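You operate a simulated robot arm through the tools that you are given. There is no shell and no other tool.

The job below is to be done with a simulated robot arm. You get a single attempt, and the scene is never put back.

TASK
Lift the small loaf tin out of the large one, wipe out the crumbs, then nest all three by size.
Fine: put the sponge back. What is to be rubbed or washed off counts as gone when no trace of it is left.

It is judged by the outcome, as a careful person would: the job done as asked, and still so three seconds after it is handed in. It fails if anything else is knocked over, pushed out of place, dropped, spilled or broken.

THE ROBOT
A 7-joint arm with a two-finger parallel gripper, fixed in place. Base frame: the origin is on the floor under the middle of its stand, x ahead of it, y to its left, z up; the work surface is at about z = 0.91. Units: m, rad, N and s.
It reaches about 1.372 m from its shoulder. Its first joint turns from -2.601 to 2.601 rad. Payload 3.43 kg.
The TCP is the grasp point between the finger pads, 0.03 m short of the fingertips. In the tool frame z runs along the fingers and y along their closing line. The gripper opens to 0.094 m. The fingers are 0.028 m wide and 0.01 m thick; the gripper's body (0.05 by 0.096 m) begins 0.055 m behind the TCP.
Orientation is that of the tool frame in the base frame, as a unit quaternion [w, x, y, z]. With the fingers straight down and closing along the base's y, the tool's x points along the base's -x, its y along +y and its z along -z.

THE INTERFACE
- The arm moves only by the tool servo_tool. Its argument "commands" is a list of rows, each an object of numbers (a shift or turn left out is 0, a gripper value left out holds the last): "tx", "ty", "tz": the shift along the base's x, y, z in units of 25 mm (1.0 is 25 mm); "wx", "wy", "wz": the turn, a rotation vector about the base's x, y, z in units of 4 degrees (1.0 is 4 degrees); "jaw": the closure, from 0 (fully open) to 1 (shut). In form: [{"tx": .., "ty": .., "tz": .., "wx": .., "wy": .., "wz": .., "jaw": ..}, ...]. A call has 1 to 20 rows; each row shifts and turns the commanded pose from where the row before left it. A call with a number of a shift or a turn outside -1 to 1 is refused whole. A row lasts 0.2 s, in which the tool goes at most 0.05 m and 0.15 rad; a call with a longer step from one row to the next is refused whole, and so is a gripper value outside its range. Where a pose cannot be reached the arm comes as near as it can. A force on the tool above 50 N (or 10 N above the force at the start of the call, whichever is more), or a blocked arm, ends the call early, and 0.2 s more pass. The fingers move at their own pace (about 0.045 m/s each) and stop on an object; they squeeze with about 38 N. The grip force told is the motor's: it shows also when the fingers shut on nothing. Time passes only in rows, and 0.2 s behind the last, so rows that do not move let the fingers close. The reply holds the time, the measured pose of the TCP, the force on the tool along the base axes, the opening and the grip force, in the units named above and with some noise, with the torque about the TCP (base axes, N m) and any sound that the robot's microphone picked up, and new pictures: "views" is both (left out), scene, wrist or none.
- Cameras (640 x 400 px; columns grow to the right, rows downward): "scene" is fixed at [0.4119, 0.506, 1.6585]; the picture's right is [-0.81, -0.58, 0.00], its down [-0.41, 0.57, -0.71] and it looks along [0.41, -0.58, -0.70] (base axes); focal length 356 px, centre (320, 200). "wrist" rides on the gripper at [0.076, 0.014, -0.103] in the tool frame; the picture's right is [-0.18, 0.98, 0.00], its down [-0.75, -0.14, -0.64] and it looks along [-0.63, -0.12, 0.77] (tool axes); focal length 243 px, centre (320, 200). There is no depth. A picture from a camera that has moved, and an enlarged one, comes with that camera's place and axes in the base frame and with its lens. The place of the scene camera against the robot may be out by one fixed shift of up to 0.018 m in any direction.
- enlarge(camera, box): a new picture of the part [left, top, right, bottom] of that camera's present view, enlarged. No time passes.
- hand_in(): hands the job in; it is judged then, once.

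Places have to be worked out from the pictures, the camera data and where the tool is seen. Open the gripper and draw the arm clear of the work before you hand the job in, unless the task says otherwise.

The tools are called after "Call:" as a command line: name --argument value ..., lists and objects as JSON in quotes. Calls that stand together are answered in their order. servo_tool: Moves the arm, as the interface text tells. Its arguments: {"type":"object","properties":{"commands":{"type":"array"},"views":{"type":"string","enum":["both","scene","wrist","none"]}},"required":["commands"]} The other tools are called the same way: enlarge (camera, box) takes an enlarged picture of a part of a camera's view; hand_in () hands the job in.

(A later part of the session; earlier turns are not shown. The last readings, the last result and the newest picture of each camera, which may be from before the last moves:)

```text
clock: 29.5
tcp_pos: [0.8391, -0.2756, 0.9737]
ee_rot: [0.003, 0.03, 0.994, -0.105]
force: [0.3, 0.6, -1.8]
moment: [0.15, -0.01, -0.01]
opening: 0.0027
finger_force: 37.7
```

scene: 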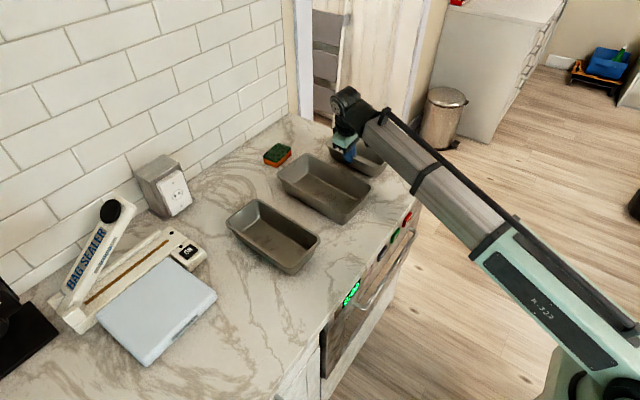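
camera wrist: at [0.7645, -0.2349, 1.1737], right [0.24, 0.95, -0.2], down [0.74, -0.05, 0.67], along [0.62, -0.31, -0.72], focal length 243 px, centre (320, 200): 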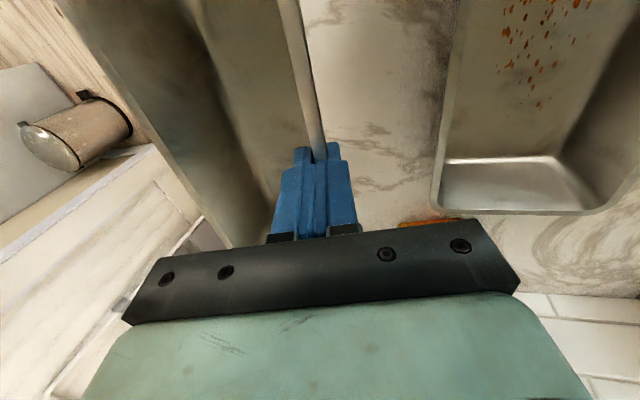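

Still no contact, so I'll keep stepping down.

Call:
servo_tool --commands '[{"tz": -0.06}, {"tz": -0.06}, {}]' --views "scene"

Call:
enlarge --camera "scene" --box '[320, 120, 400, 190]'

```text
clock: 30.3
tcp_pos: [0.8407, -0.2747, 0.9716]
ee_rot: [0.004, 0.03, 0.994, -0.106]
force: [2.3, 1.4, 21.5]
moment: [-0.08, 0.28, -0.08]
opening: 0.0022
finger_force: 37.2
```

scene: 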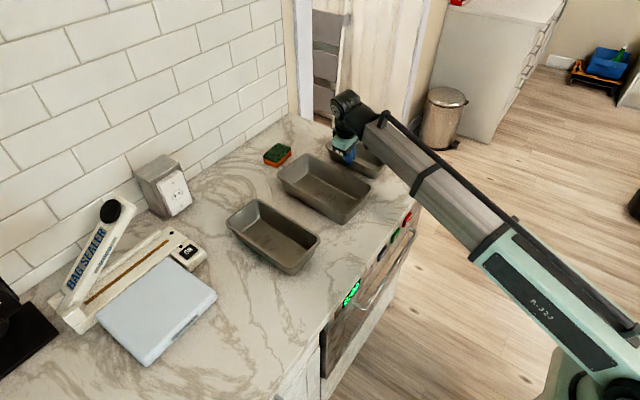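

```text
5.71 times, centred on (360, 155) of scene
camera zoom: at [0.4119, 0.506, 1.6585], right [-0.81, -0.58, 0.0], down [-0.41, 0.57, -0.71], along [0.41, -0.58, -0.7], focal length 2034 px, centre (91, 457)
```

zoom: 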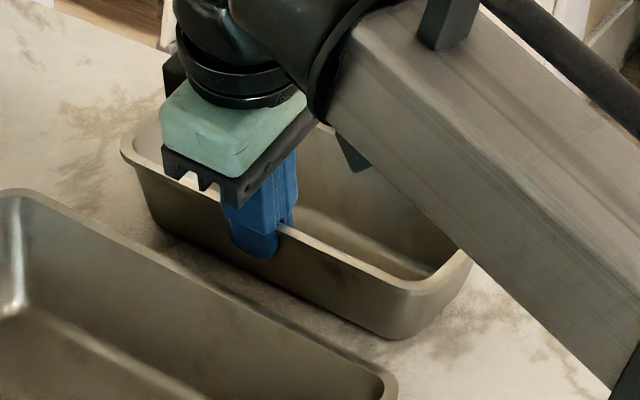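

The tin is resting on the counter (21 N reaction at TCP z 0.9716). I'll ease off 1 mm, open just enough to release, and withdraw along the finger axis.

Call:
servo_tool --commands '[{"tz": 0.05}, {"jaw": 0.734}, {"jaw": 0.734}, {"jaw": 0.734}, {"ty": 0.062, "tz": 0.293}, {"ty": 0.125, "tz": 0.587}, {"ty": 0.15, "tz": 0.7}, {"ty": 0.15, "tz": 0.7}, {"ty": 0.125, "tz": 0.587}, {"ty": 0.062, "tz": 0.293}, {}]'

Call:
enlarge --camera "scene" --box '[320, 100, 420, 190]'

Call:
enlarge --camera "scene" --box '[270, 145, 380, 225]'

```text
clock: 32.7
tcp_pos: [0.8394, -0.2567, 1.0521]
ee_rot: [0.003, 0.029, 0.994, -0.105]
force: [-0.3, -0.1, -0.5]
moment: [-0.02, -0.02, 0.02]
opening: 0.0251
finger_force: 0.2
camera wrist: at [0.7653, -0.2172, 1.1483], right [0.24, 0.95, -0.2], down [0.74, -0.05, 0.67], along [0.62, -0.31, -0.72], focal length 243 px, centre (320, 200)
```

scene: 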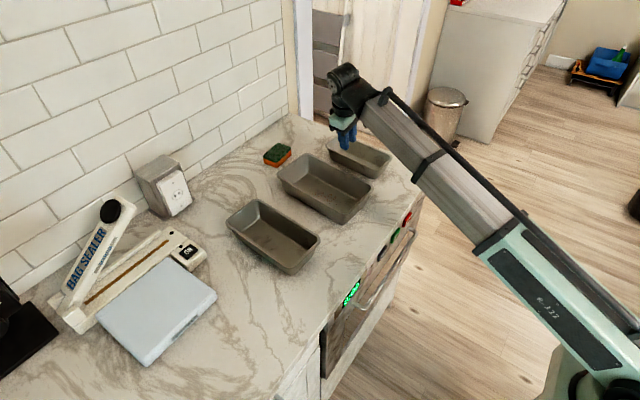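
wrist: 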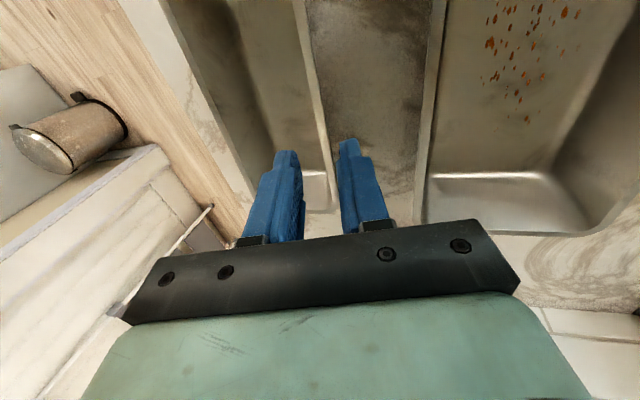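

```text
4.44 times, centred on (370, 145) of scene
camera zoom: at [0.4119, 0.506, 1.6585], right [-0.81, -0.58, 0.0], down [-0.41, 0.57, -0.71], along [0.41, -0.58, -0.7], focal length 1582 px, centre (98, 444)
```

zoom: 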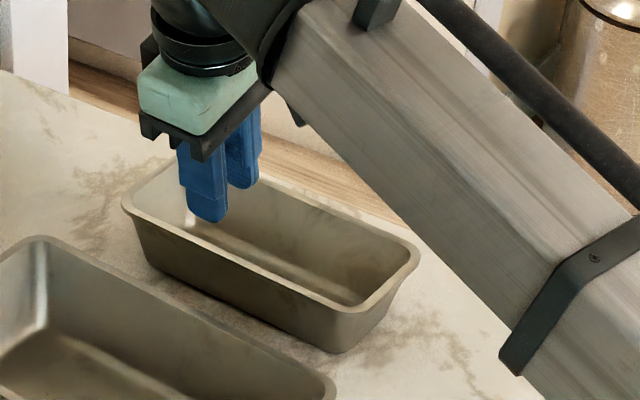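

```text
5.00 times, centred on (325, 185) of scene
camera zoom: at [0.4119, 0.506, 1.6585], right [-0.81, -0.58, 0.0], down [-0.41, 0.57, -0.71], along [0.41, -0.58, -0.7], focal length 1780 px, centre (295, 275)
```

zoom: 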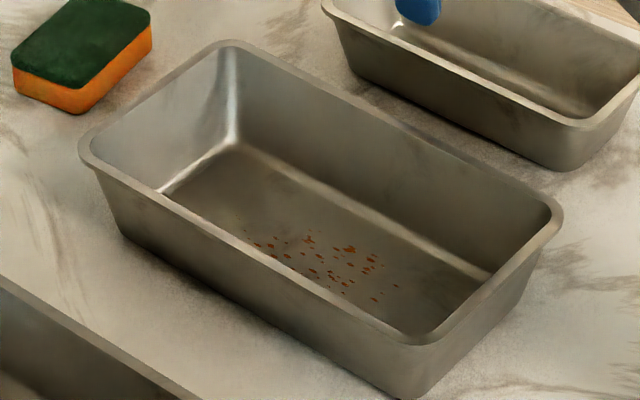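

The small tin is standing flat on the counter. Next I'll straighten the tool and hover over the large tin to map the crumbs from above.

Call:
servo_tool --commands '[{"tz": 0.4, "wx": 0.5}, {"tz": 0.6, "ty": 0.3, "wx": 0.7}, {"tz": 0.6, "ty": 0.6, "wx": 0.7, "tx": -0.1}, {"tz": 0.5, "ty": 0.8, "wx": 0.7, "tx": -0.2}, {"ty": 0.8, "wx": 0.4, "tx": -0.3, "tz": 0.3}, {"ty": 0.8, "tx": -0.3}, {"ty": 0.8, "tx": -0.2}, {"ty": 0.6, "tx": -0.1}, {"ty": 0.4}, {}]'

Call:
enlarge --camera "wrist" --box '[180, 0, 440, 230]'

```text
clock: 34.9
tcp_pos: [0.8092, -0.131, 1.1109]
ee_rot: [0.0, 0.03, 1.0, 0.0]
force: [1.2, -0.5, 0.4]
moment: [0.0, -0.02, 0.0]
opening: 0.0248
finger_force: 0.0
camera wrist: at [0.7342, -0.1113, 1.2154], right [0.24, 0.97, 0.0], down [0.74, -0.18, 0.64], along [0.62, -0.16, -0.77], focal length 243 px, centre (320, 200)
```

scene: 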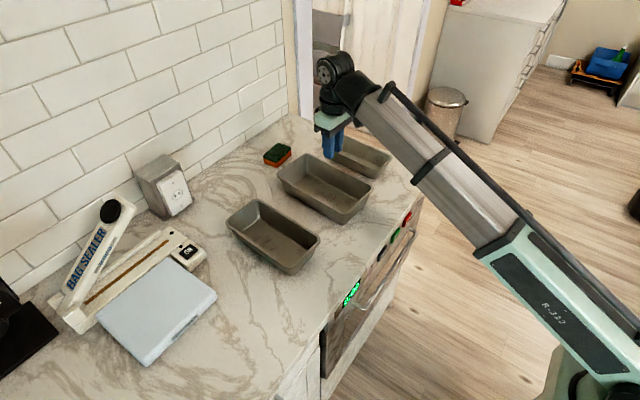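
wrist: 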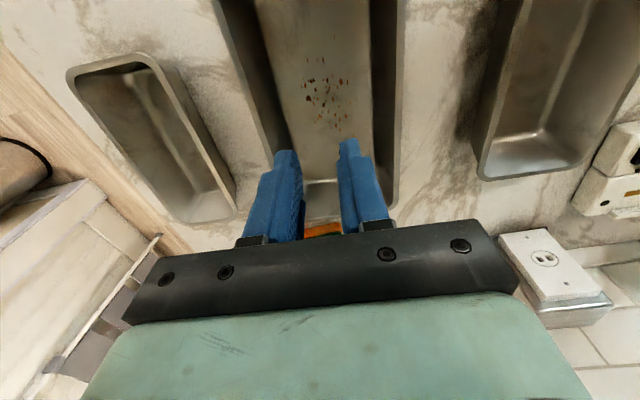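

```text
1.74 times, centred on (310, 115) of wrist
camera zoom: at [0.7342, -0.1113, 1.2154], right [0.24, 0.97, 0.0], down [0.74, -0.18, 0.64], along [0.62, -0.16, -0.77], focal length 422 px, centre (337, 348)
```

zoom: 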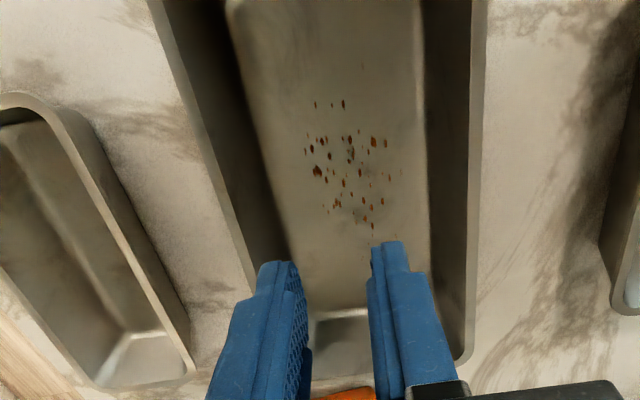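

The crumbs cover about x 0.78–0.88, y −0.153 to −0.093, in the middle of the large tin's floor (floor y −0.186 to −0.076). The sponge is about 87 mm along y and 52 mm along x, centred near (1.068, −0.195). I'll turn the gripper a quarter turn to close along x, moving toward the sponge as I go.

Call:
servo_tool --commands '[{"wz": 0.4, "tx": 0.2, "jaw": 0}, {"wz": 0.8, "tx": 0.4, "ty": -0.1}, {"wz": 1, "tx": 0.5, "ty": -0.2}, {"wz": 1, "tx": 0.5, "ty": -0.2}, {"wz": 1, "tx": 0.5, "ty": -0.2}, {"wz": 1, "tx": 0.5, "ty": -0.2}, {"wz": 1, "tx": 0.5, "ty": -0.2}, {"wz": 1, "tx": 0.5, "ty": -0.2}, {"wz": 1, "tx": 0.5, "ty": -0.2}, {"wz": 1, "tx": 0.4, "ty": -0.2}, {"wz": 1, "tx": 0.4, "ty": -0.2}, {"wz": 0.6, "tx": 0.2}, {"wz": 0.2}, {}]'

```text
clock: 37.9
tcp_pos: [0.9371, -0.1783, 1.1115]
ee_rot: [0.0, -0.348, 0.937, 0.0]
force: [-0.3, 0.6, 0.4]
moment: [-0.02, -0.02, 0.02]
opening: 0.0941
finger_force: 0.1
camera wrist: at [0.8705, -0.2163, 1.2141], right [-0.5, 0.87, 0.0], down [0.66, 0.38, 0.64], along [0.56, 0.32, -0.77], focal length 243 px, centre (320, 200)
```

scene: 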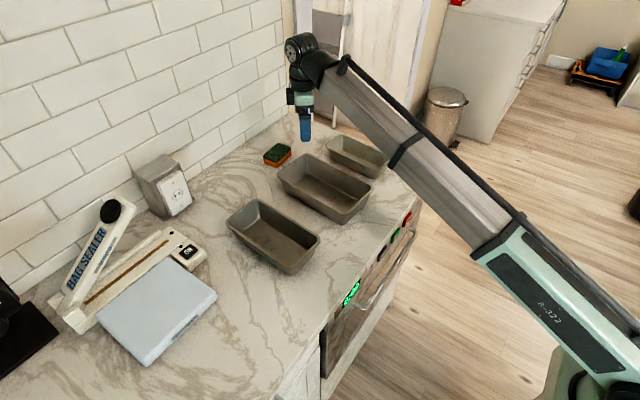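
wrist: 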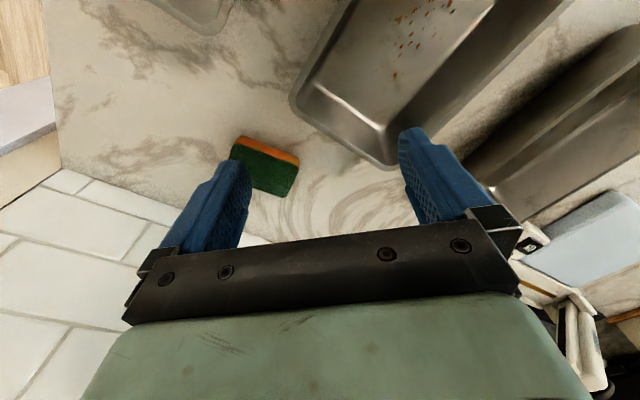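

The quarter turn is going fine: 41° so far with no contact. I'll complete it and come over the sponge, lowering slightly.

Call:
servo_tool --commands '[{"wz": 0.5, "tx": 0.2}, {"wz": 1, "tx": 0.4, "tz": -0.1}, {"wz": 1, "tx": 0.5, "tz": -0.2, "ty": -0.1}, {"wz": 1, "tx": 0.5, "tz": -0.2, "ty": -0.1}, {"wz": 1, "tx": 0.5, "tz": -0.2, "ty": -0.1}, {"wz": 1, "tx": 0.5, "tz": -0.2, "ty": -0.1}, {"wz": 1, "tx": 0.5, "tz": -0.2, "ty": -0.1}, {"wz": 1, "tx": 0.5, "tz": -0.2, "ty": -0.1}, {"wz": 1, "tx": 0.5, "tz": -0.2, "ty": -0.1}, {"wz": 1, "tx": 0.5, "tz": -0.2}, {"wz": 1, "tx": 0.3, "tz": -0.2}, {"wz": 1, "tx": 0.2, "tz": -0.1}, {"wz": 0.6, "tx": 0.1}, {"wz": 0.2}, {}]'

```text
clock: 41.1
tcp_pos: [1.0671, -0.1953, 1.0629]
ee_rot: [0.0, -0.707, 0.707, 0.0]
force: [0.1, 1.0, -0.4]
moment: [-0.02, -0.02, -0.01]
opening: 0.0941
finger_force: 0.1
camera wrist: at [1.0534, -0.271, 1.1649], right [-0.98, 0.19, 0.0], down [0.14, 0.75, 0.64], along [0.12, 0.63, -0.77], focal length 243 px, centre (320, 200)
```

scene: 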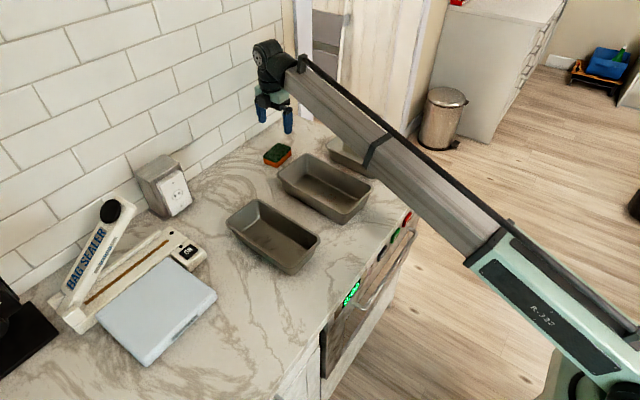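
wrist: 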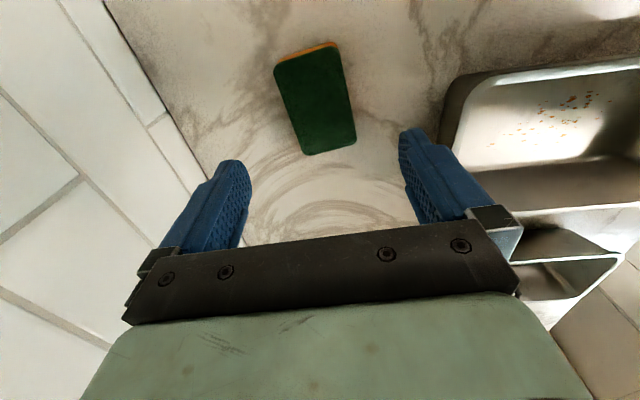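

From this view the sponge measures about 56×86 mm, centred at (1.069, −0.194) and turned about +3°. I'll match that yaw and descend with the jaws open, stopping with the fingertips about 6–7 mm above the counter.

Call:
servo_tool --commands '[{"wz": 0.4, "tx": 0.05, "ty": 0.04}, {"wz": 0.35, "tz": -0.3}, {"tz": -0.6}, {"tz": -0.8}, {"tz": -0.8}, {"tz": -0.6}, {"tz": -0.4}, {"tz": -0.2}, {}]'

```text
clock: 43.1
tcp_pos: [1.0674, -0.1926, 0.969]
ee_rot: [0.0, 0.725, -0.689, 0.001]
force: [0.3, 0.0, 0.1]
moment: [-0.01, -0.01, 0.0]
opening: 0.0937
finger_force: 0.1
camera wrist: at [1.0582, -0.27, 1.0722], right [-0.99, 0.14, 0.0], down [0.1, 0.76, 0.64], along [0.09, 0.64, -0.77], focal length 243 px, centre (320, 200)
```

scene: 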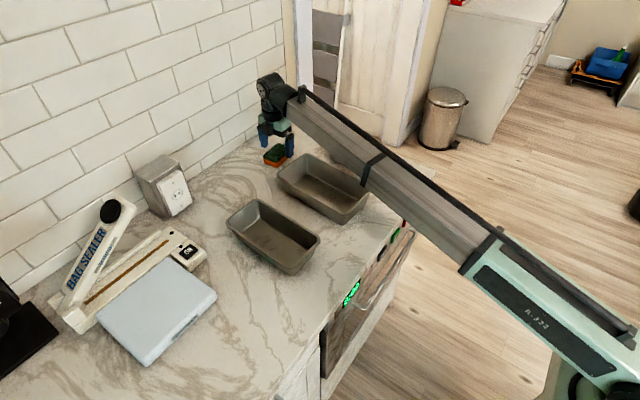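
wrist: 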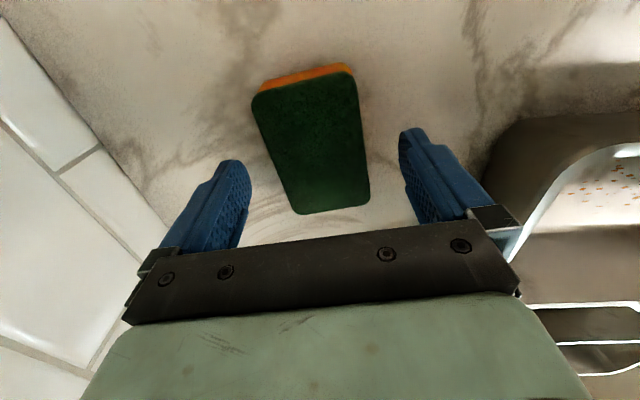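

The sponge is centred between the fingers, with centre ≈(1.069, −0.191) and yaw ≈4°. I'll trim the yaw slightly, go down the last 22 mm and close.

Call:
servo_tool --commands '[{"wz": 0.2, "tx": 0.07, "tz": -0.2}, {"tz": -0.35}, {"tz": -0.25}, {"tz": -0.1}, {}, {"jaw": 1}, {"jaw": 1}, {"jaw": 1}, {"jaw": 1}]'

Call:
enlarge --camera "scene" --box '[240, 110, 320, 180]'

```text
clock: 45.1
tcp_pos: [1.0702, -0.1935, 0.9468]
ee_rot: [0.0, 0.73, -0.684, 0.0]
force: [0.7, 0.5, 0.0]
moment: [0.01, -0.02, 0.04]
opening: 0.0549
finger_force: 38.4
camera wrist: at [1.0606, -0.271, 1.05], right [-0.99, 0.12, 0.0], down [0.09, 0.76, 0.64], along [0.08, 0.64, -0.77], focal length 243 px, centre (320, 200)
```

scene: 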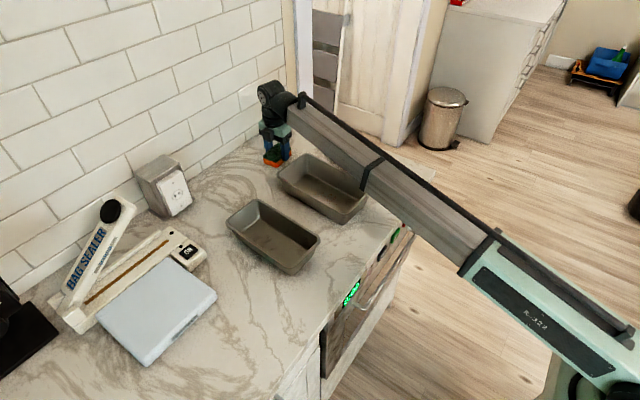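
wrist: 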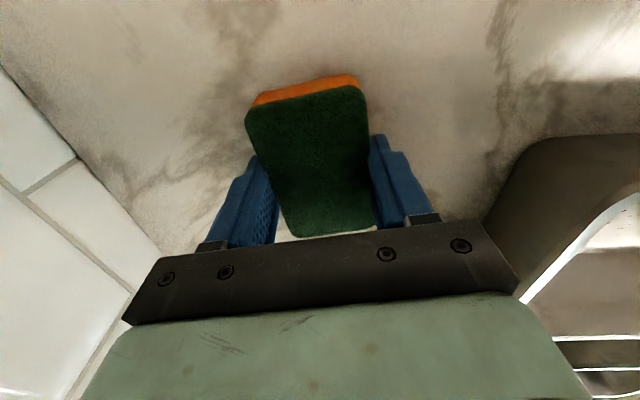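

```text
5.71 times, centred on (280, 145) of scene
camera zoom: at [0.4119, 0.506, 1.6585], right [-0.81, -0.58, 0.0], down [-0.41, 0.57, -0.71], along [0.41, -0.58, -0.7], focal length 2034 px, centre (549, 514)
```

zoom: 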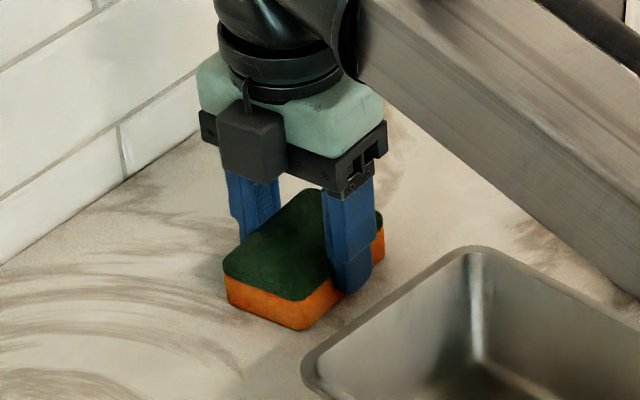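

I have the sponge firmly at 55 mm opening, and I'll remember this home pose: TCP (1.0702, −0.1935, 0.9468), yaw +3.7°. I'll lift it clear of the rim, carry it over the large tin, and turn it to line up with the tin's axis.

Call:
servo_tool --commands '[{"tz": 0.2}, {"tz": 0.5}, {"tz": 0.8}, {"tz": 0.9}, {"tz": 0.9}, {"tz": 0.7}, {"tz": 0.4, "tx": -0.2}, {"tz": 0.2, "tx": -0.5, "ty": 0.2, "wz": -0.3}, {"tx": -0.7, "ty": 0.3, "wz": -0.3}, {"tx": -0.8, "ty": 0.3, "wz": -0.4}, {"tx": -0.8, "ty": 0.3, "wz": -0.4}, {"tx": -0.8, "ty": 0.3, "wz": -0.37}, {"tx": -0.8, "ty": 0.3}, {"tx": -0.8, "ty": 0.3}, {"tx": -0.8, "ty": 0.2}, {"tx": -0.6, "ty": 0.2}, {"tx": -0.4}, {}]'

Call:
enlarge --camera "scene" --box '[260, 110, 390, 230]'

```text
clock: 48.9
tcp_pos: [0.8896, -0.1346, 1.0616]
ee_rot: [0.0, -0.685, 0.728, -0.001]
force: [-0.9, 0.4, -0.4]
moment: [-0.02, 0.01, -0.03]
opening: 0.0545
finger_force: 37.9
camera wrist: at [0.8717, -0.21, 1.1648], right [-0.97, 0.24, 0.0], down [0.19, 0.74, 0.64], along [0.16, 0.62, -0.77], focal length 243 px, centre (320, 200)
```

scene: 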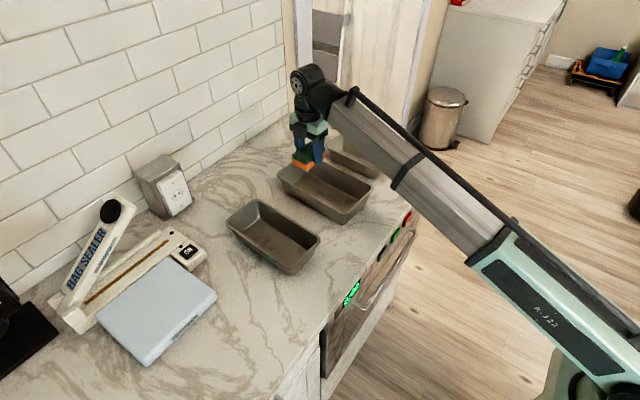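
wrist: 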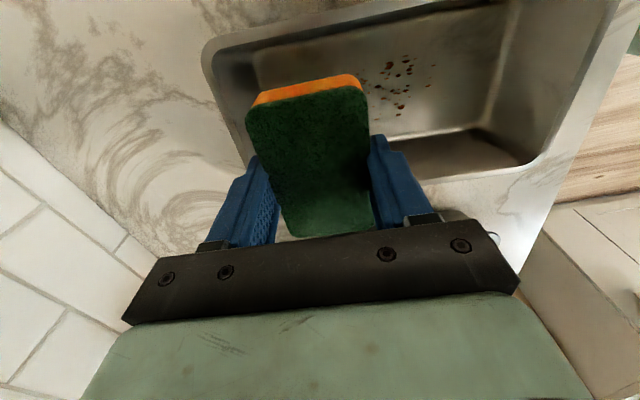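

```text
3.33 times, centred on (325, 170) of scene
camera zoom: at [0.4119, 0.506, 1.6585], right [-0.81, -0.58, 0.0], down [-0.41, 0.57, -0.71], along [0.41, -0.58, -0.7], focal length 1186 px, centre (303, 300)
```

zoom: 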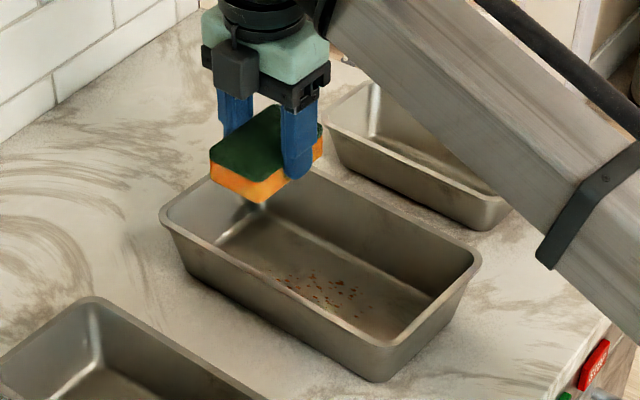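

The sponge is held level and lined up over the far part of the floor, beyond the crumbs. I'll lower it into the tin to just above the floor.

Call:
servo_tool --commands '[{"tz": -0.3}, {"tz": -0.6}, {"tz": -0.7}, {"tz": -0.7}, {"tz": -0.7}, {"tz": -0.6}, {"tz": -0.4}, {"tz": -0.2}, {}]'

Call:
enlarge --camera "scene" --box '[260, 130, 390, 230]'

```text
clock: 50.9
tcp_pos: [0.8891, -0.1331, 0.9562]
ee_rot: [0.0, -0.686, 0.727, 0.0]
force: [0.9, -0.2, 0.2]
moment: [0.0, 0.0, 0.02]
opening: 0.0547
finger_force: 37.7
camera wrist: at [0.871, -0.2088, 1.0597], right [-0.97, 0.24, 0.0], down [0.19, 0.74, 0.64], along [0.16, 0.62, -0.77], focal length 243 px, centre (320, 200)
```

scene: 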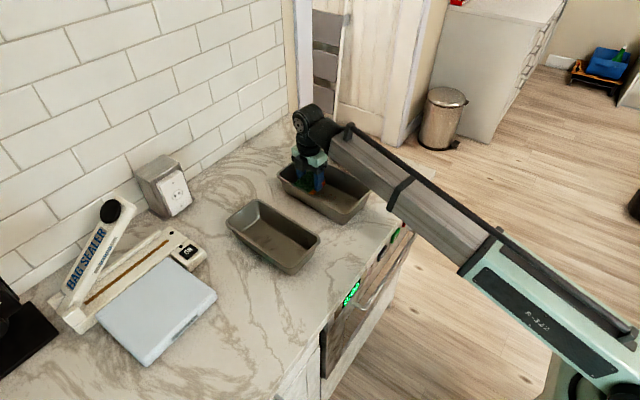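
wrist: 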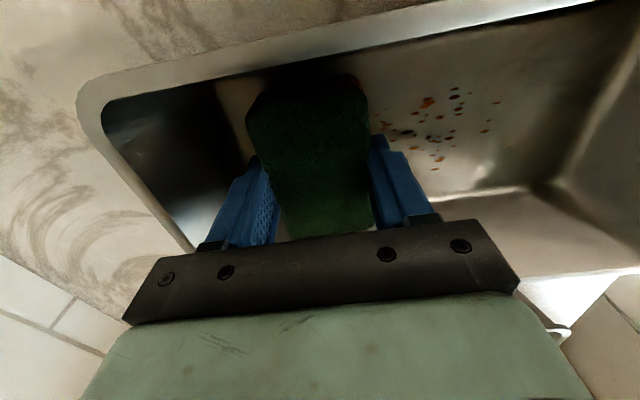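

```text
4.00 times, centred on (325, 180) of scene
camera zoom: at [0.4119, 0.506, 1.6585], right [-0.81, -0.58, 0.0], down [-0.41, 0.57, -0.71], along [0.41, -0.58, -0.7], focal length 1424 px, centre (300, 280)
```

zoom: 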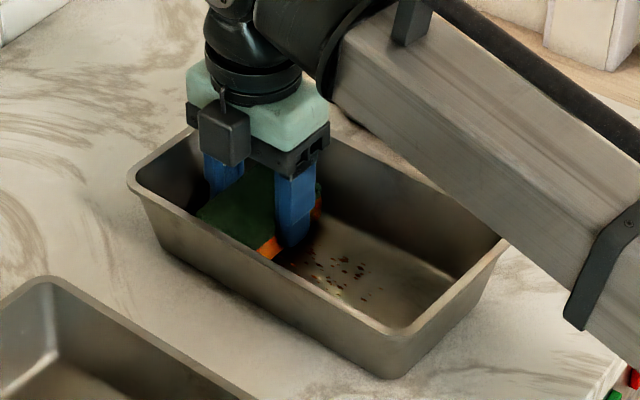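

Still about 5 mm above the floor with no contact. I'll take small steps down until I feel it.

Call:
servo_tool --commands '[{"tz": -0.06}, {"tz": -0.06}, {"tz": -0.06}, {}]' --views "none"

```text
clock: 51.9
tcp_pos: [0.8902, -0.134, 0.9524]
ee_rot: [0.0, -0.685, 0.728, 0.0]
force: [-0.7, -0.4, 0.1]
moment: [-0.02, 0.0, 0.03]
opening: 0.0544
finger_force: 38.0
```

Call:
servo_tool --commands '[{"tz": -0.04}, {"tz": -0.04}, {}]' --views "none"

```text
clock: 52.7
tcp_pos: [0.8911, -0.1331, 0.9513]
ee_rot: [0.001, -0.686, 0.727, -0.001]
force: [-0.8, -0.2, 8.9]
moment: [-0.03, 0.04, -0.01]
opening: 0.0546
finger_force: 38.1
```

Contact at about 9 N. I'll wipe slowly toward the near end along the tin's axis, across the crumb patch.

Call:
servo_tool --commands '[{"tx": -0.1}, {"tx": -0.2, "ty": 0.01}, {"tx": -0.3, "ty": 0.017}, {"tx": -0.3, "ty": 0.017}, {"tx": -0.3, "ty": 0.017}, {"tx": -0.3, "ty": 0.017}, {"tx": -0.3, "ty": 0.017}, {"tx": -0.3, "ty": 0.017}, {"tx": -0.3, "ty": 0.017}, {"tx": -0.3, "ty": 0.017}, {"tx": -0.2, "ty": 0.01}, {"tx": -0.1}, {}]'

Call:
enlarge --camera "scene" --box '[260, 130, 390, 230]'

```text
clock: 55.5
tcp_pos: [0.8152, -0.1307, 0.9504]
ee_rot: [0.001, -0.686, 0.728, 0.0]
force: [2.8, -0.3, 8.5]
moment: [0.01, -0.07, 0.01]
opening: 0.0546
finger_force: 38.2
camera wrist: at [0.7965, -0.2058, 1.0532], right [-0.97, 0.24, 0.0], down [0.19, 0.74, 0.64], along [0.16, 0.62, -0.77], focal length 243 px, centre (320, 200)
```

scene: 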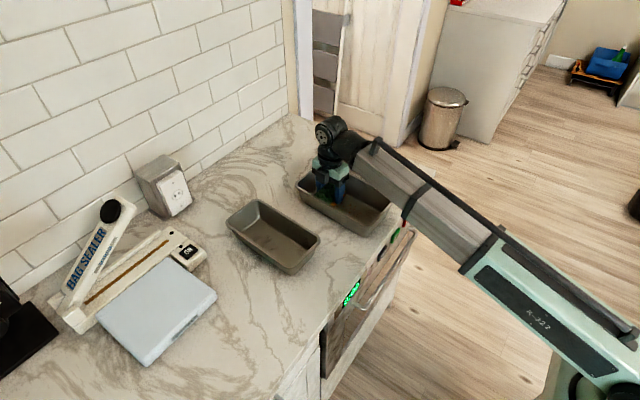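
wrist: 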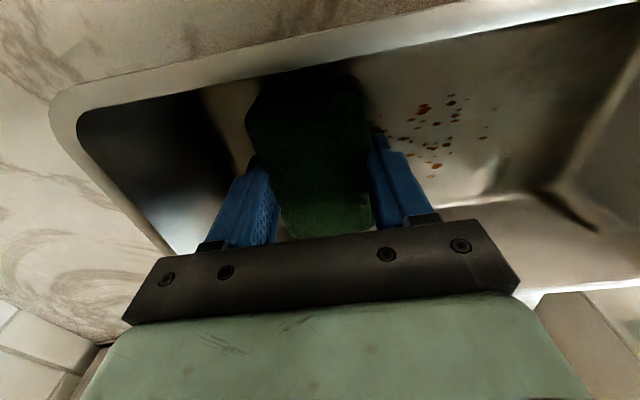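

```text
4.00 times, centred on (325, 180) of scene
camera zoom: at [0.4119, 0.506, 1.6585], right [-0.81, -0.58, 0.0], down [-0.41, 0.57, -0.71], along [0.41, -0.58, -0.7], focal length 1424 px, centre (300, 280)
```

zoom: 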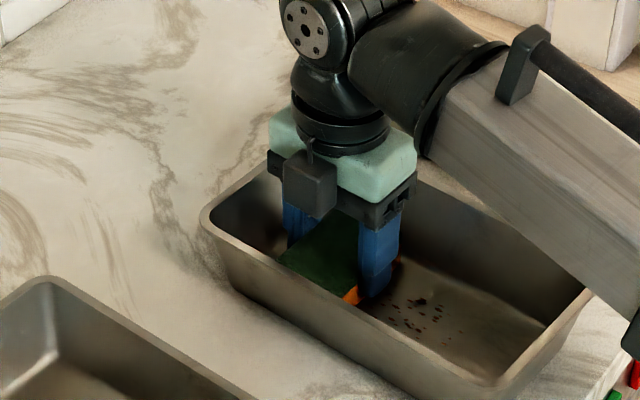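

The press was too firm: the whole tin slid about 64 mm toward the near edge with the sponge instead of the sponge slipping on the floor. With the sponge still pressing, I'll drag the tin back the same way, then wipe with a much lighter touch.

Call:
servo_tool --commands '[{"tx": 0.1}, {"tx": 0.2, "ty": 0.01}, {"tx": 0.3, "ty": 0.01}, {"tx": 0.3, "ty": 0.01}, {"tx": 0.3, "ty": 0.01}, {"tx": 0.3, "ty": 0.01}, {"tx": 0.3, "ty": 0.01}, {"tx": 0.3}, {"tx": 0.2}, {"tx": 0.1}, {}]'

Call:
enlarge --camera "scene" --box '[260, 130, 390, 230]'

```text
clock: 57.9
tcp_pos: [0.8741, -0.1282, 0.9509]
ee_rot: [0.0, -0.686, 0.728, 0.0]
force: [-2.4, -0.7, 2.4]
moment: [0.03, 0.06, -0.02]
opening: 0.0546
finger_force: 38.1
camera wrist: at [0.856, -0.204, 1.0534], right [-0.97, 0.24, 0.0], down [0.19, 0.74, 0.64], along [0.16, 0.62, -0.77], focal length 243 px, centre (320, 200)
```

scene: 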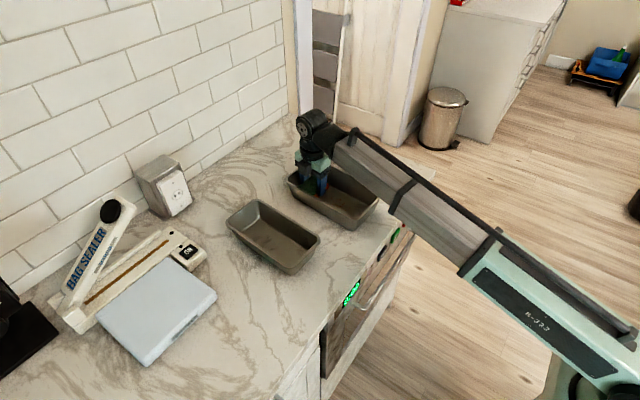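
wrist: 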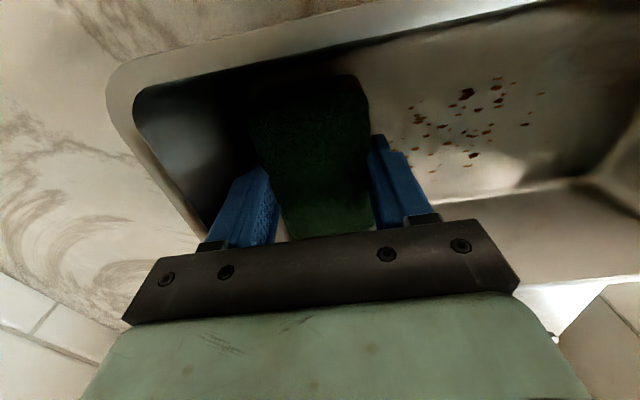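

```text
4.00 times, centred on (325, 180) of scene
camera zoom: at [0.4119, 0.506, 1.6585], right [-0.81, -0.58, 0.0], down [-0.41, 0.57, -0.71], along [0.41, -0.58, -0.7], focal length 1424 px, centre (300, 280)
```

zoom: 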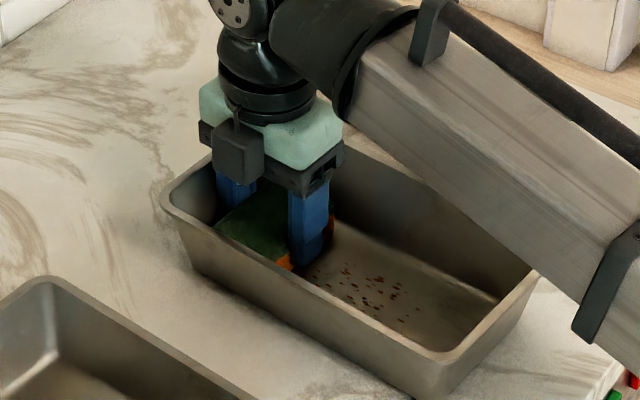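

The lighter contact let it slip partway, and the tin is now about 28 mm nearer than where it started. Translation drags the tin, but a twisting rub should slip, because the tin's wide base resists rotation better. I'll lift the sponge a little and check the state first.

Call:
servo_tool --commands '[{"tz": 0.2}, {"tz": 0.4}, {"tz": 0.6}, {"tz": 0.7}, {"tz": 0.7}, {"tz": 0.5}, {"tz": 0.2}, {}]'

Call:
enlarge --camera "scene" --box '[270, 140, 400, 235]'

Call:
enlarge --camera "wrist" --box '[150, 0, 640, 240]'

```text
clock: 59.7
tcp_pos: [0.875, -0.1299, 1.0328]
ee_rot: [0.001, -0.687, 0.727, 0.0]
force: [0.8, -0.2, -0.8]
moment: [-0.02, 0.01, 0.0]
opening: 0.0547
finger_force: 37.9
camera wrist: at [0.8563, -0.2051, 1.1357], right [-0.97, 0.24, 0.0], down [0.19, 0.74, 0.64], along [0.16, 0.62, -0.77], focal length 243 px, centre (320, 200)
```

scene: 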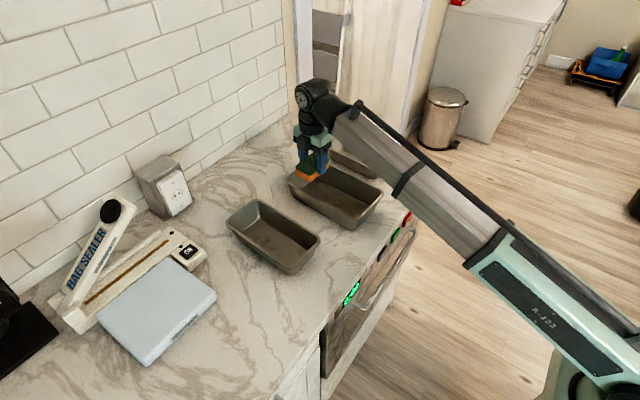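
wrist: 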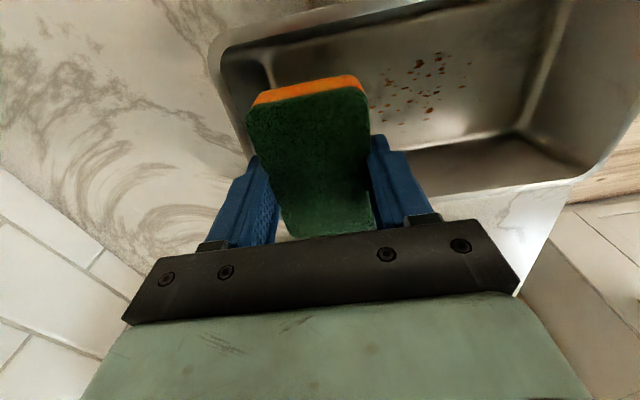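

```text
4.21 times, centred on (335, 188) of scene
camera zoom: at [0.4119, 0.506, 1.6585], right [-0.81, -0.58, 0.0], down [-0.41, 0.57, -0.71], along [0.41, -0.58, -0.7], focal length 1499 px, centre (257, 253)
```

zoom: 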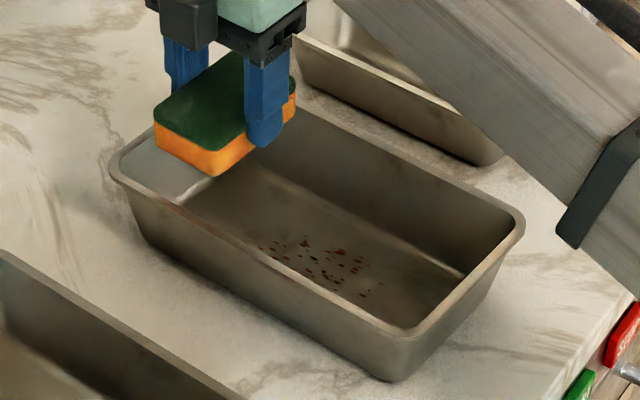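

```text
1.31 times, centred on (395, 120) of wrist
camera zoom: at [0.8563, -0.2051, 1.1357], right [-0.97, 0.24, 0.0], down [0.19, 0.74, 0.64], along [0.16, 0.62, -0.77], focal length 317 px, centre (222, 304)
```

zoom: 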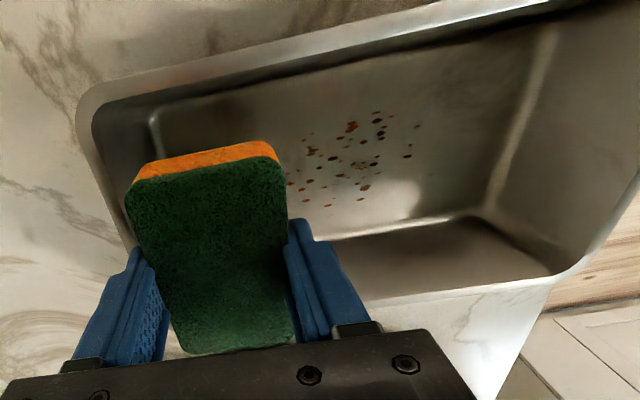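

The crumbs are now at about x 0.75–0.84, y −0.15 to −0.095. The tin's floor runs x 0.69–0.91 with its centre line at y≈−0.12. I'll come down at the far side of the crumbs to a light touch before twisting.

Call:
servo_tool --commands '[{"tx": -0.3, "ty": 0.06}, {"tx": -0.5, "ty": 0.1}, {"tx": -0.5, "ty": 0.1}, {"tx": -0.2}, {"tz": -0.3}, {"tz": -0.6}, {"tz": -0.7}, {"tz": -0.6}, {"tz": -0.4}, {"tz": -0.3}, {"tz": -0.15}, {}]' --views "none"

```text
clock: 62.3
tcp_pos: [0.838, -0.123, 0.9561]
ee_rot: [0.0, -0.686, 0.728, 0.0]
force: [0.3, -0.1, 0.2]
moment: [0.0, 0.0, -0.02]
opening: 0.0547
finger_force: 38.1
```

Call:
servo_tool --commands '[{"tz": -0.08}, {"tz": -0.06}, {"tz": -0.04}, {}]' --views "none"

```text
clock: 63.3
tcp_pos: [0.838, -0.1228, 0.9524]
ee_rot: [0.0, -0.686, 0.728, 0.001]
force: [-0.6, 0.0, -0.1]
moment: [0.0, -0.01, 0.0]
opening: 0.0548
finger_force: 38.1
```

Call:
servo_tool --commands '[{"tz": -0.03}, {"tz": -0.03}, {}]' --views "none"

```text
clock: 64.1
tcp_pos: [0.8377, -0.1221, 0.9494]
ee_rot: [0.001, -0.686, 0.728, 0.0]
force: [0.0, 0.5, 4.0]
moment: [0.01, 0.01, -0.02]
opening: 0.0549
finger_force: 38.0
```

Light contact at 4 N. I'll twist about ±16° in place and see whether the sponge slips on the floor while the tin stays put.

Call:
servo_tool --commands '[{"wz": 0.6}, {"wz": 1}, {"wz": 1}, {"wz": 1}, {"wz": 0.4}, {"wz": -0.6}, {"wz": -1}, {"wz": -1}, {"wz": -1}, {"wz": -1}, {"wz": -1}, {"wz": -1}, {"wz": -1}, {"wz": -0.4}, {"wz": 0.6}, {"wz": 1}, {"wz": 1}, {"wz": 1}, {"wz": 0.4}, {}]'

Call:
enlarge --camera "scene" --box '[270, 140, 400, 235]'

Call:
enlarge --camera "wrist" --box '[80, 0, 640, 240]'

```text
clock: 68.3
tcp_pos: [0.8374, -0.1228, 0.9511]
ee_rot: [0.001, -0.686, 0.728, 0.0]
force: [-0.7, -0.5, 0.4]
moment: [0.03, -0.02, -0.02]
opening: 0.0548
finger_force: 38.1
camera wrist: at [0.819, -0.1982, 1.0533], right [-0.97, 0.24, 0.0], down [0.18, 0.74, 0.64], along [0.16, 0.62, -0.77], focal length 243 px, centre (320, 200)
```

scene: 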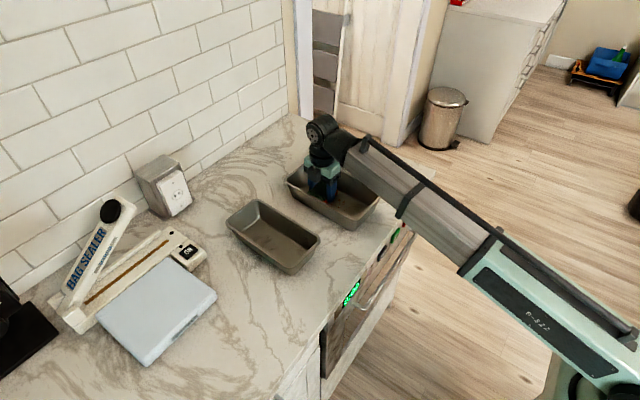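
wrist: 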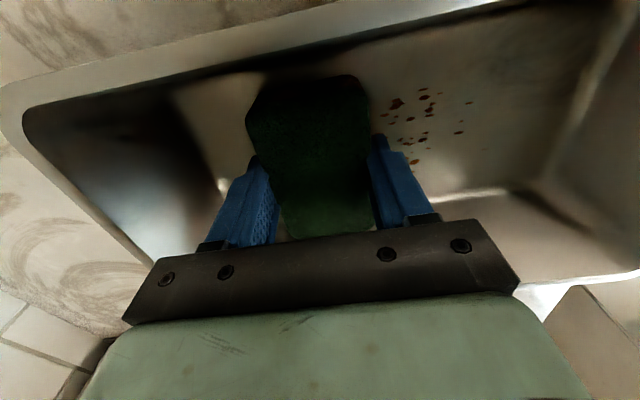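

```text
4.21 times, centred on (335, 188) of scene
camera zoom: at [0.4119, 0.506, 1.6585], right [-0.81, -0.58, 0.0], down [-0.41, 0.57, -0.71], along [0.41, -0.58, -0.7], focal length 1499 px, centre (257, 253)
```

zoom: 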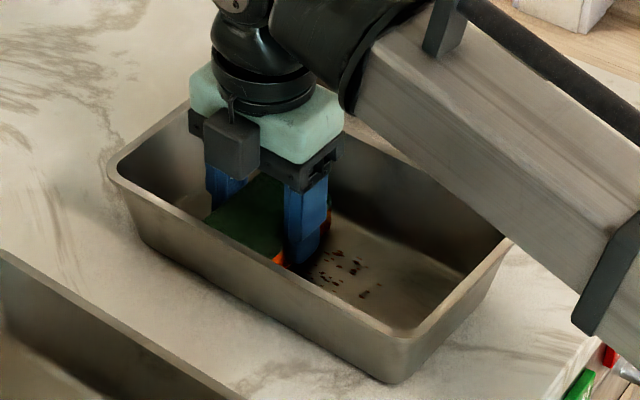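

```text
1.14 times, centred on (360, 120) of wrist
camera zoom: at [0.819, -0.1982, 1.0533], right [-0.97, 0.24, 0.0], down [0.18, 0.74, 0.64], along [0.16, 0.62, -0.77], focal length 277 px, centre (274, 291)
```

zoom: 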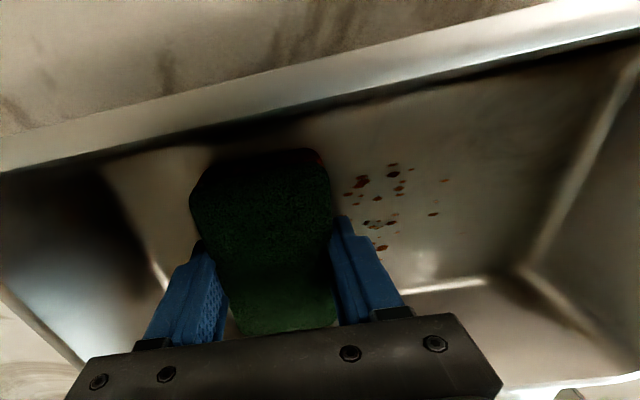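

The tin didn't move (same rim position in view) and the sponge slipped, so twisting works. The force has eased to about 0.4 N, so I'll press slightly more and keep oscillating while creeping toward the near end over the crumbs.

Call:
servo_tool --commands '[{"tz": -0.03}, {"wz": 0.6, "tx": -0.03}, {"wz": 1, "tx": -0.06}, {"wz": 1, "tx": -0.06}, {"wz": 1, "tx": -0.06}, {"wz": 0.4, "tx": -0.03}, {"wz": -0.6, "tx": -0.03}, {"wz": -1, "tx": -0.06}, {"wz": -1, "tx": -0.06}, {"wz": -1, "tx": -0.06}, {"wz": -1, "tx": -0.06}, {"wz": -1, "tx": -0.06}, {"wz": -1, "tx": -0.06}, {"wz": -1, "tx": -0.06}, {"wz": -0.4, "tx": -0.03}, {"wz": 0.6, "tx": -0.03}, {"wz": 1, "tx": -0.06}, {"wz": 1, "tx": -0.06}, {"wz": 1, "tx": -0.06}, {"wz": 0.4, "tx": -0.03}]'

Call:
enlarge --camera "scene" --box '[270, 140, 400, 235]'

Call:
enlarge --camera "wrist" --box '[80, 0, 640, 240]'

```text
clock: 72.5
tcp_pos: [0.8129, -0.1233, 0.9496]
ee_rot: [0.0, -0.686, 0.728, 0.0]
force: [1.3, -0.1, 6.0]
moment: [0.0, -0.01, 0.02]
opening: 0.0546
finger_force: 37.9
camera wrist: at [0.7945, -0.198, 1.0527], right [-0.97, 0.24, 0.0], down [0.18, 0.74, 0.64], along [0.16, 0.62, -0.77], focal length 243 px, centre (320, 200)
```

scene: 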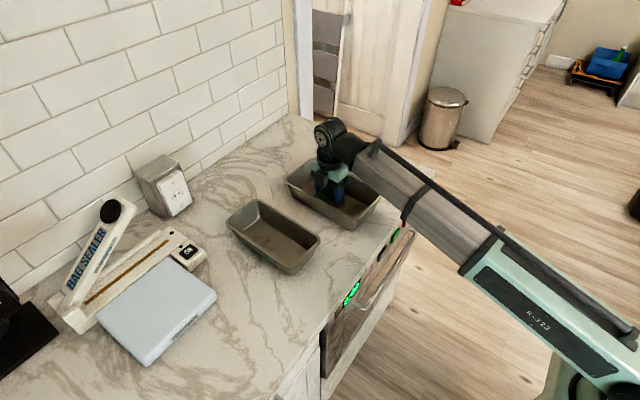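
wrist: 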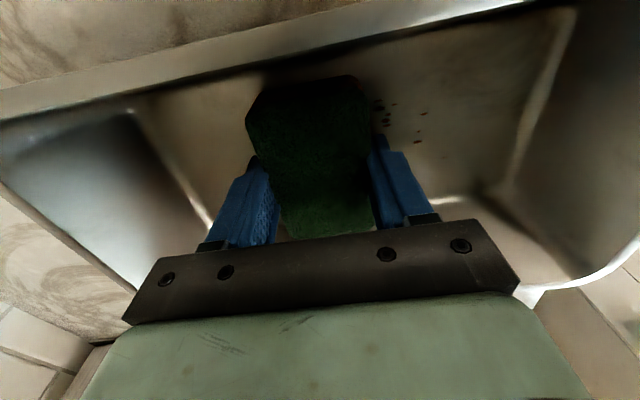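

```text
4.21 times, centred on (335, 188) of scene
camera zoom: at [0.4119, 0.506, 1.6585], right [-0.81, -0.58, 0.0], down [-0.41, 0.57, -0.71], along [0.41, -0.58, -0.7], focal length 1499 px, centre (257, 253)
```

zoom: 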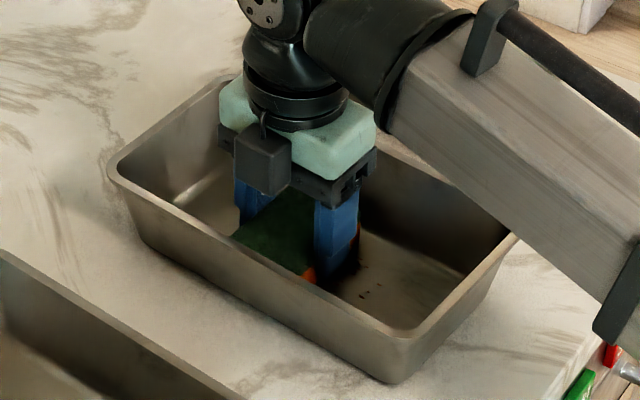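

```text
1.14 times, centred on (360, 120) of wrist
camera zoom: at [0.7945, -0.198, 1.0527], right [-0.97, 0.24, 0.0], down [0.18, 0.74, 0.64], along [0.16, 0.62, -0.77], focal length 277 px, centre (274, 291)
```

zoom: 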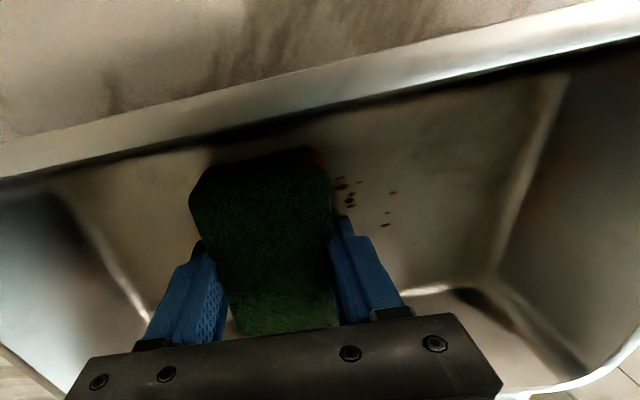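

It works: the floor behind the sponge looks clean, and the tin hasn't moved. I'll keep oscillating and creeping across the remaining crumbs.

Call:
servo_tool --commands '[{"wz": 0.6, "tx": -0.03}, {"wz": 1, "tx": -0.06}, {"wz": 1, "tx": -0.07}, {"wz": 1, "tx": -0.07}, {"wz": 0.4, "tx": -0.03}, {"wz": -0.6, "tx": -0.03}, {"wz": -1, "tx": -0.07}, {"wz": -1, "tx": -0.07}, {"wz": -1, "tx": -0.07}, {"wz": -1, "tx": -0.07}, {"wz": -1, "tx": -0.07}, {"wz": -1, "tx": -0.07}, {"wz": -1, "tx": -0.07}, {"wz": -0.4, "tx": -0.03}, {"wz": 0.6, "tx": -0.03}, {"wz": 1, "tx": -0.07}, {"wz": 1, "tx": -0.07}, {"wz": 1, "tx": -0.06}, {"wz": 0.4, "tx": -0.03}]' --views "scene"

Call:
enlarge --camera "scene" --box '[270, 140, 400, 235]'

```text
clock: 76.5
tcp_pos: [0.7857, -0.1231, 0.9491]
ee_rot: [0.0, -0.686, 0.727, 0.0]
force: [0.2, 0.7, 1.0]
moment: [-0.02, -0.02, -0.01]
opening: 0.0549
finger_force: 37.5
```

scene: 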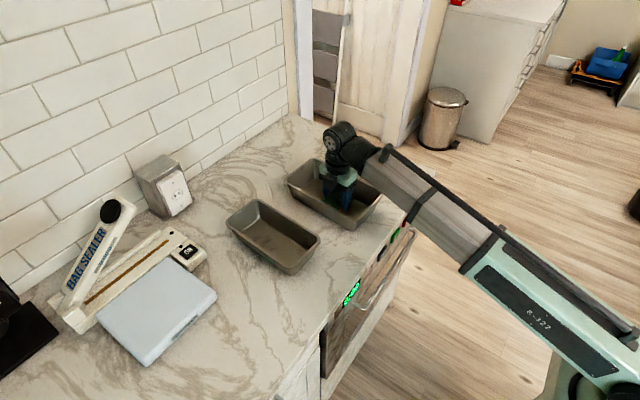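

```text
4.21 times, centred on (335, 188) of scene
camera zoom: at [0.4119, 0.506, 1.6585], right [-0.81, -0.58, 0.0], down [-0.41, 0.57, -0.71], along [0.41, -0.58, -0.7], focal length 1499 px, centre (257, 253)
```

zoom: 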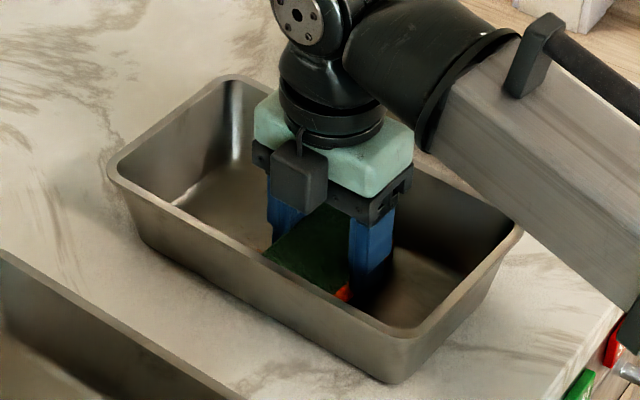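

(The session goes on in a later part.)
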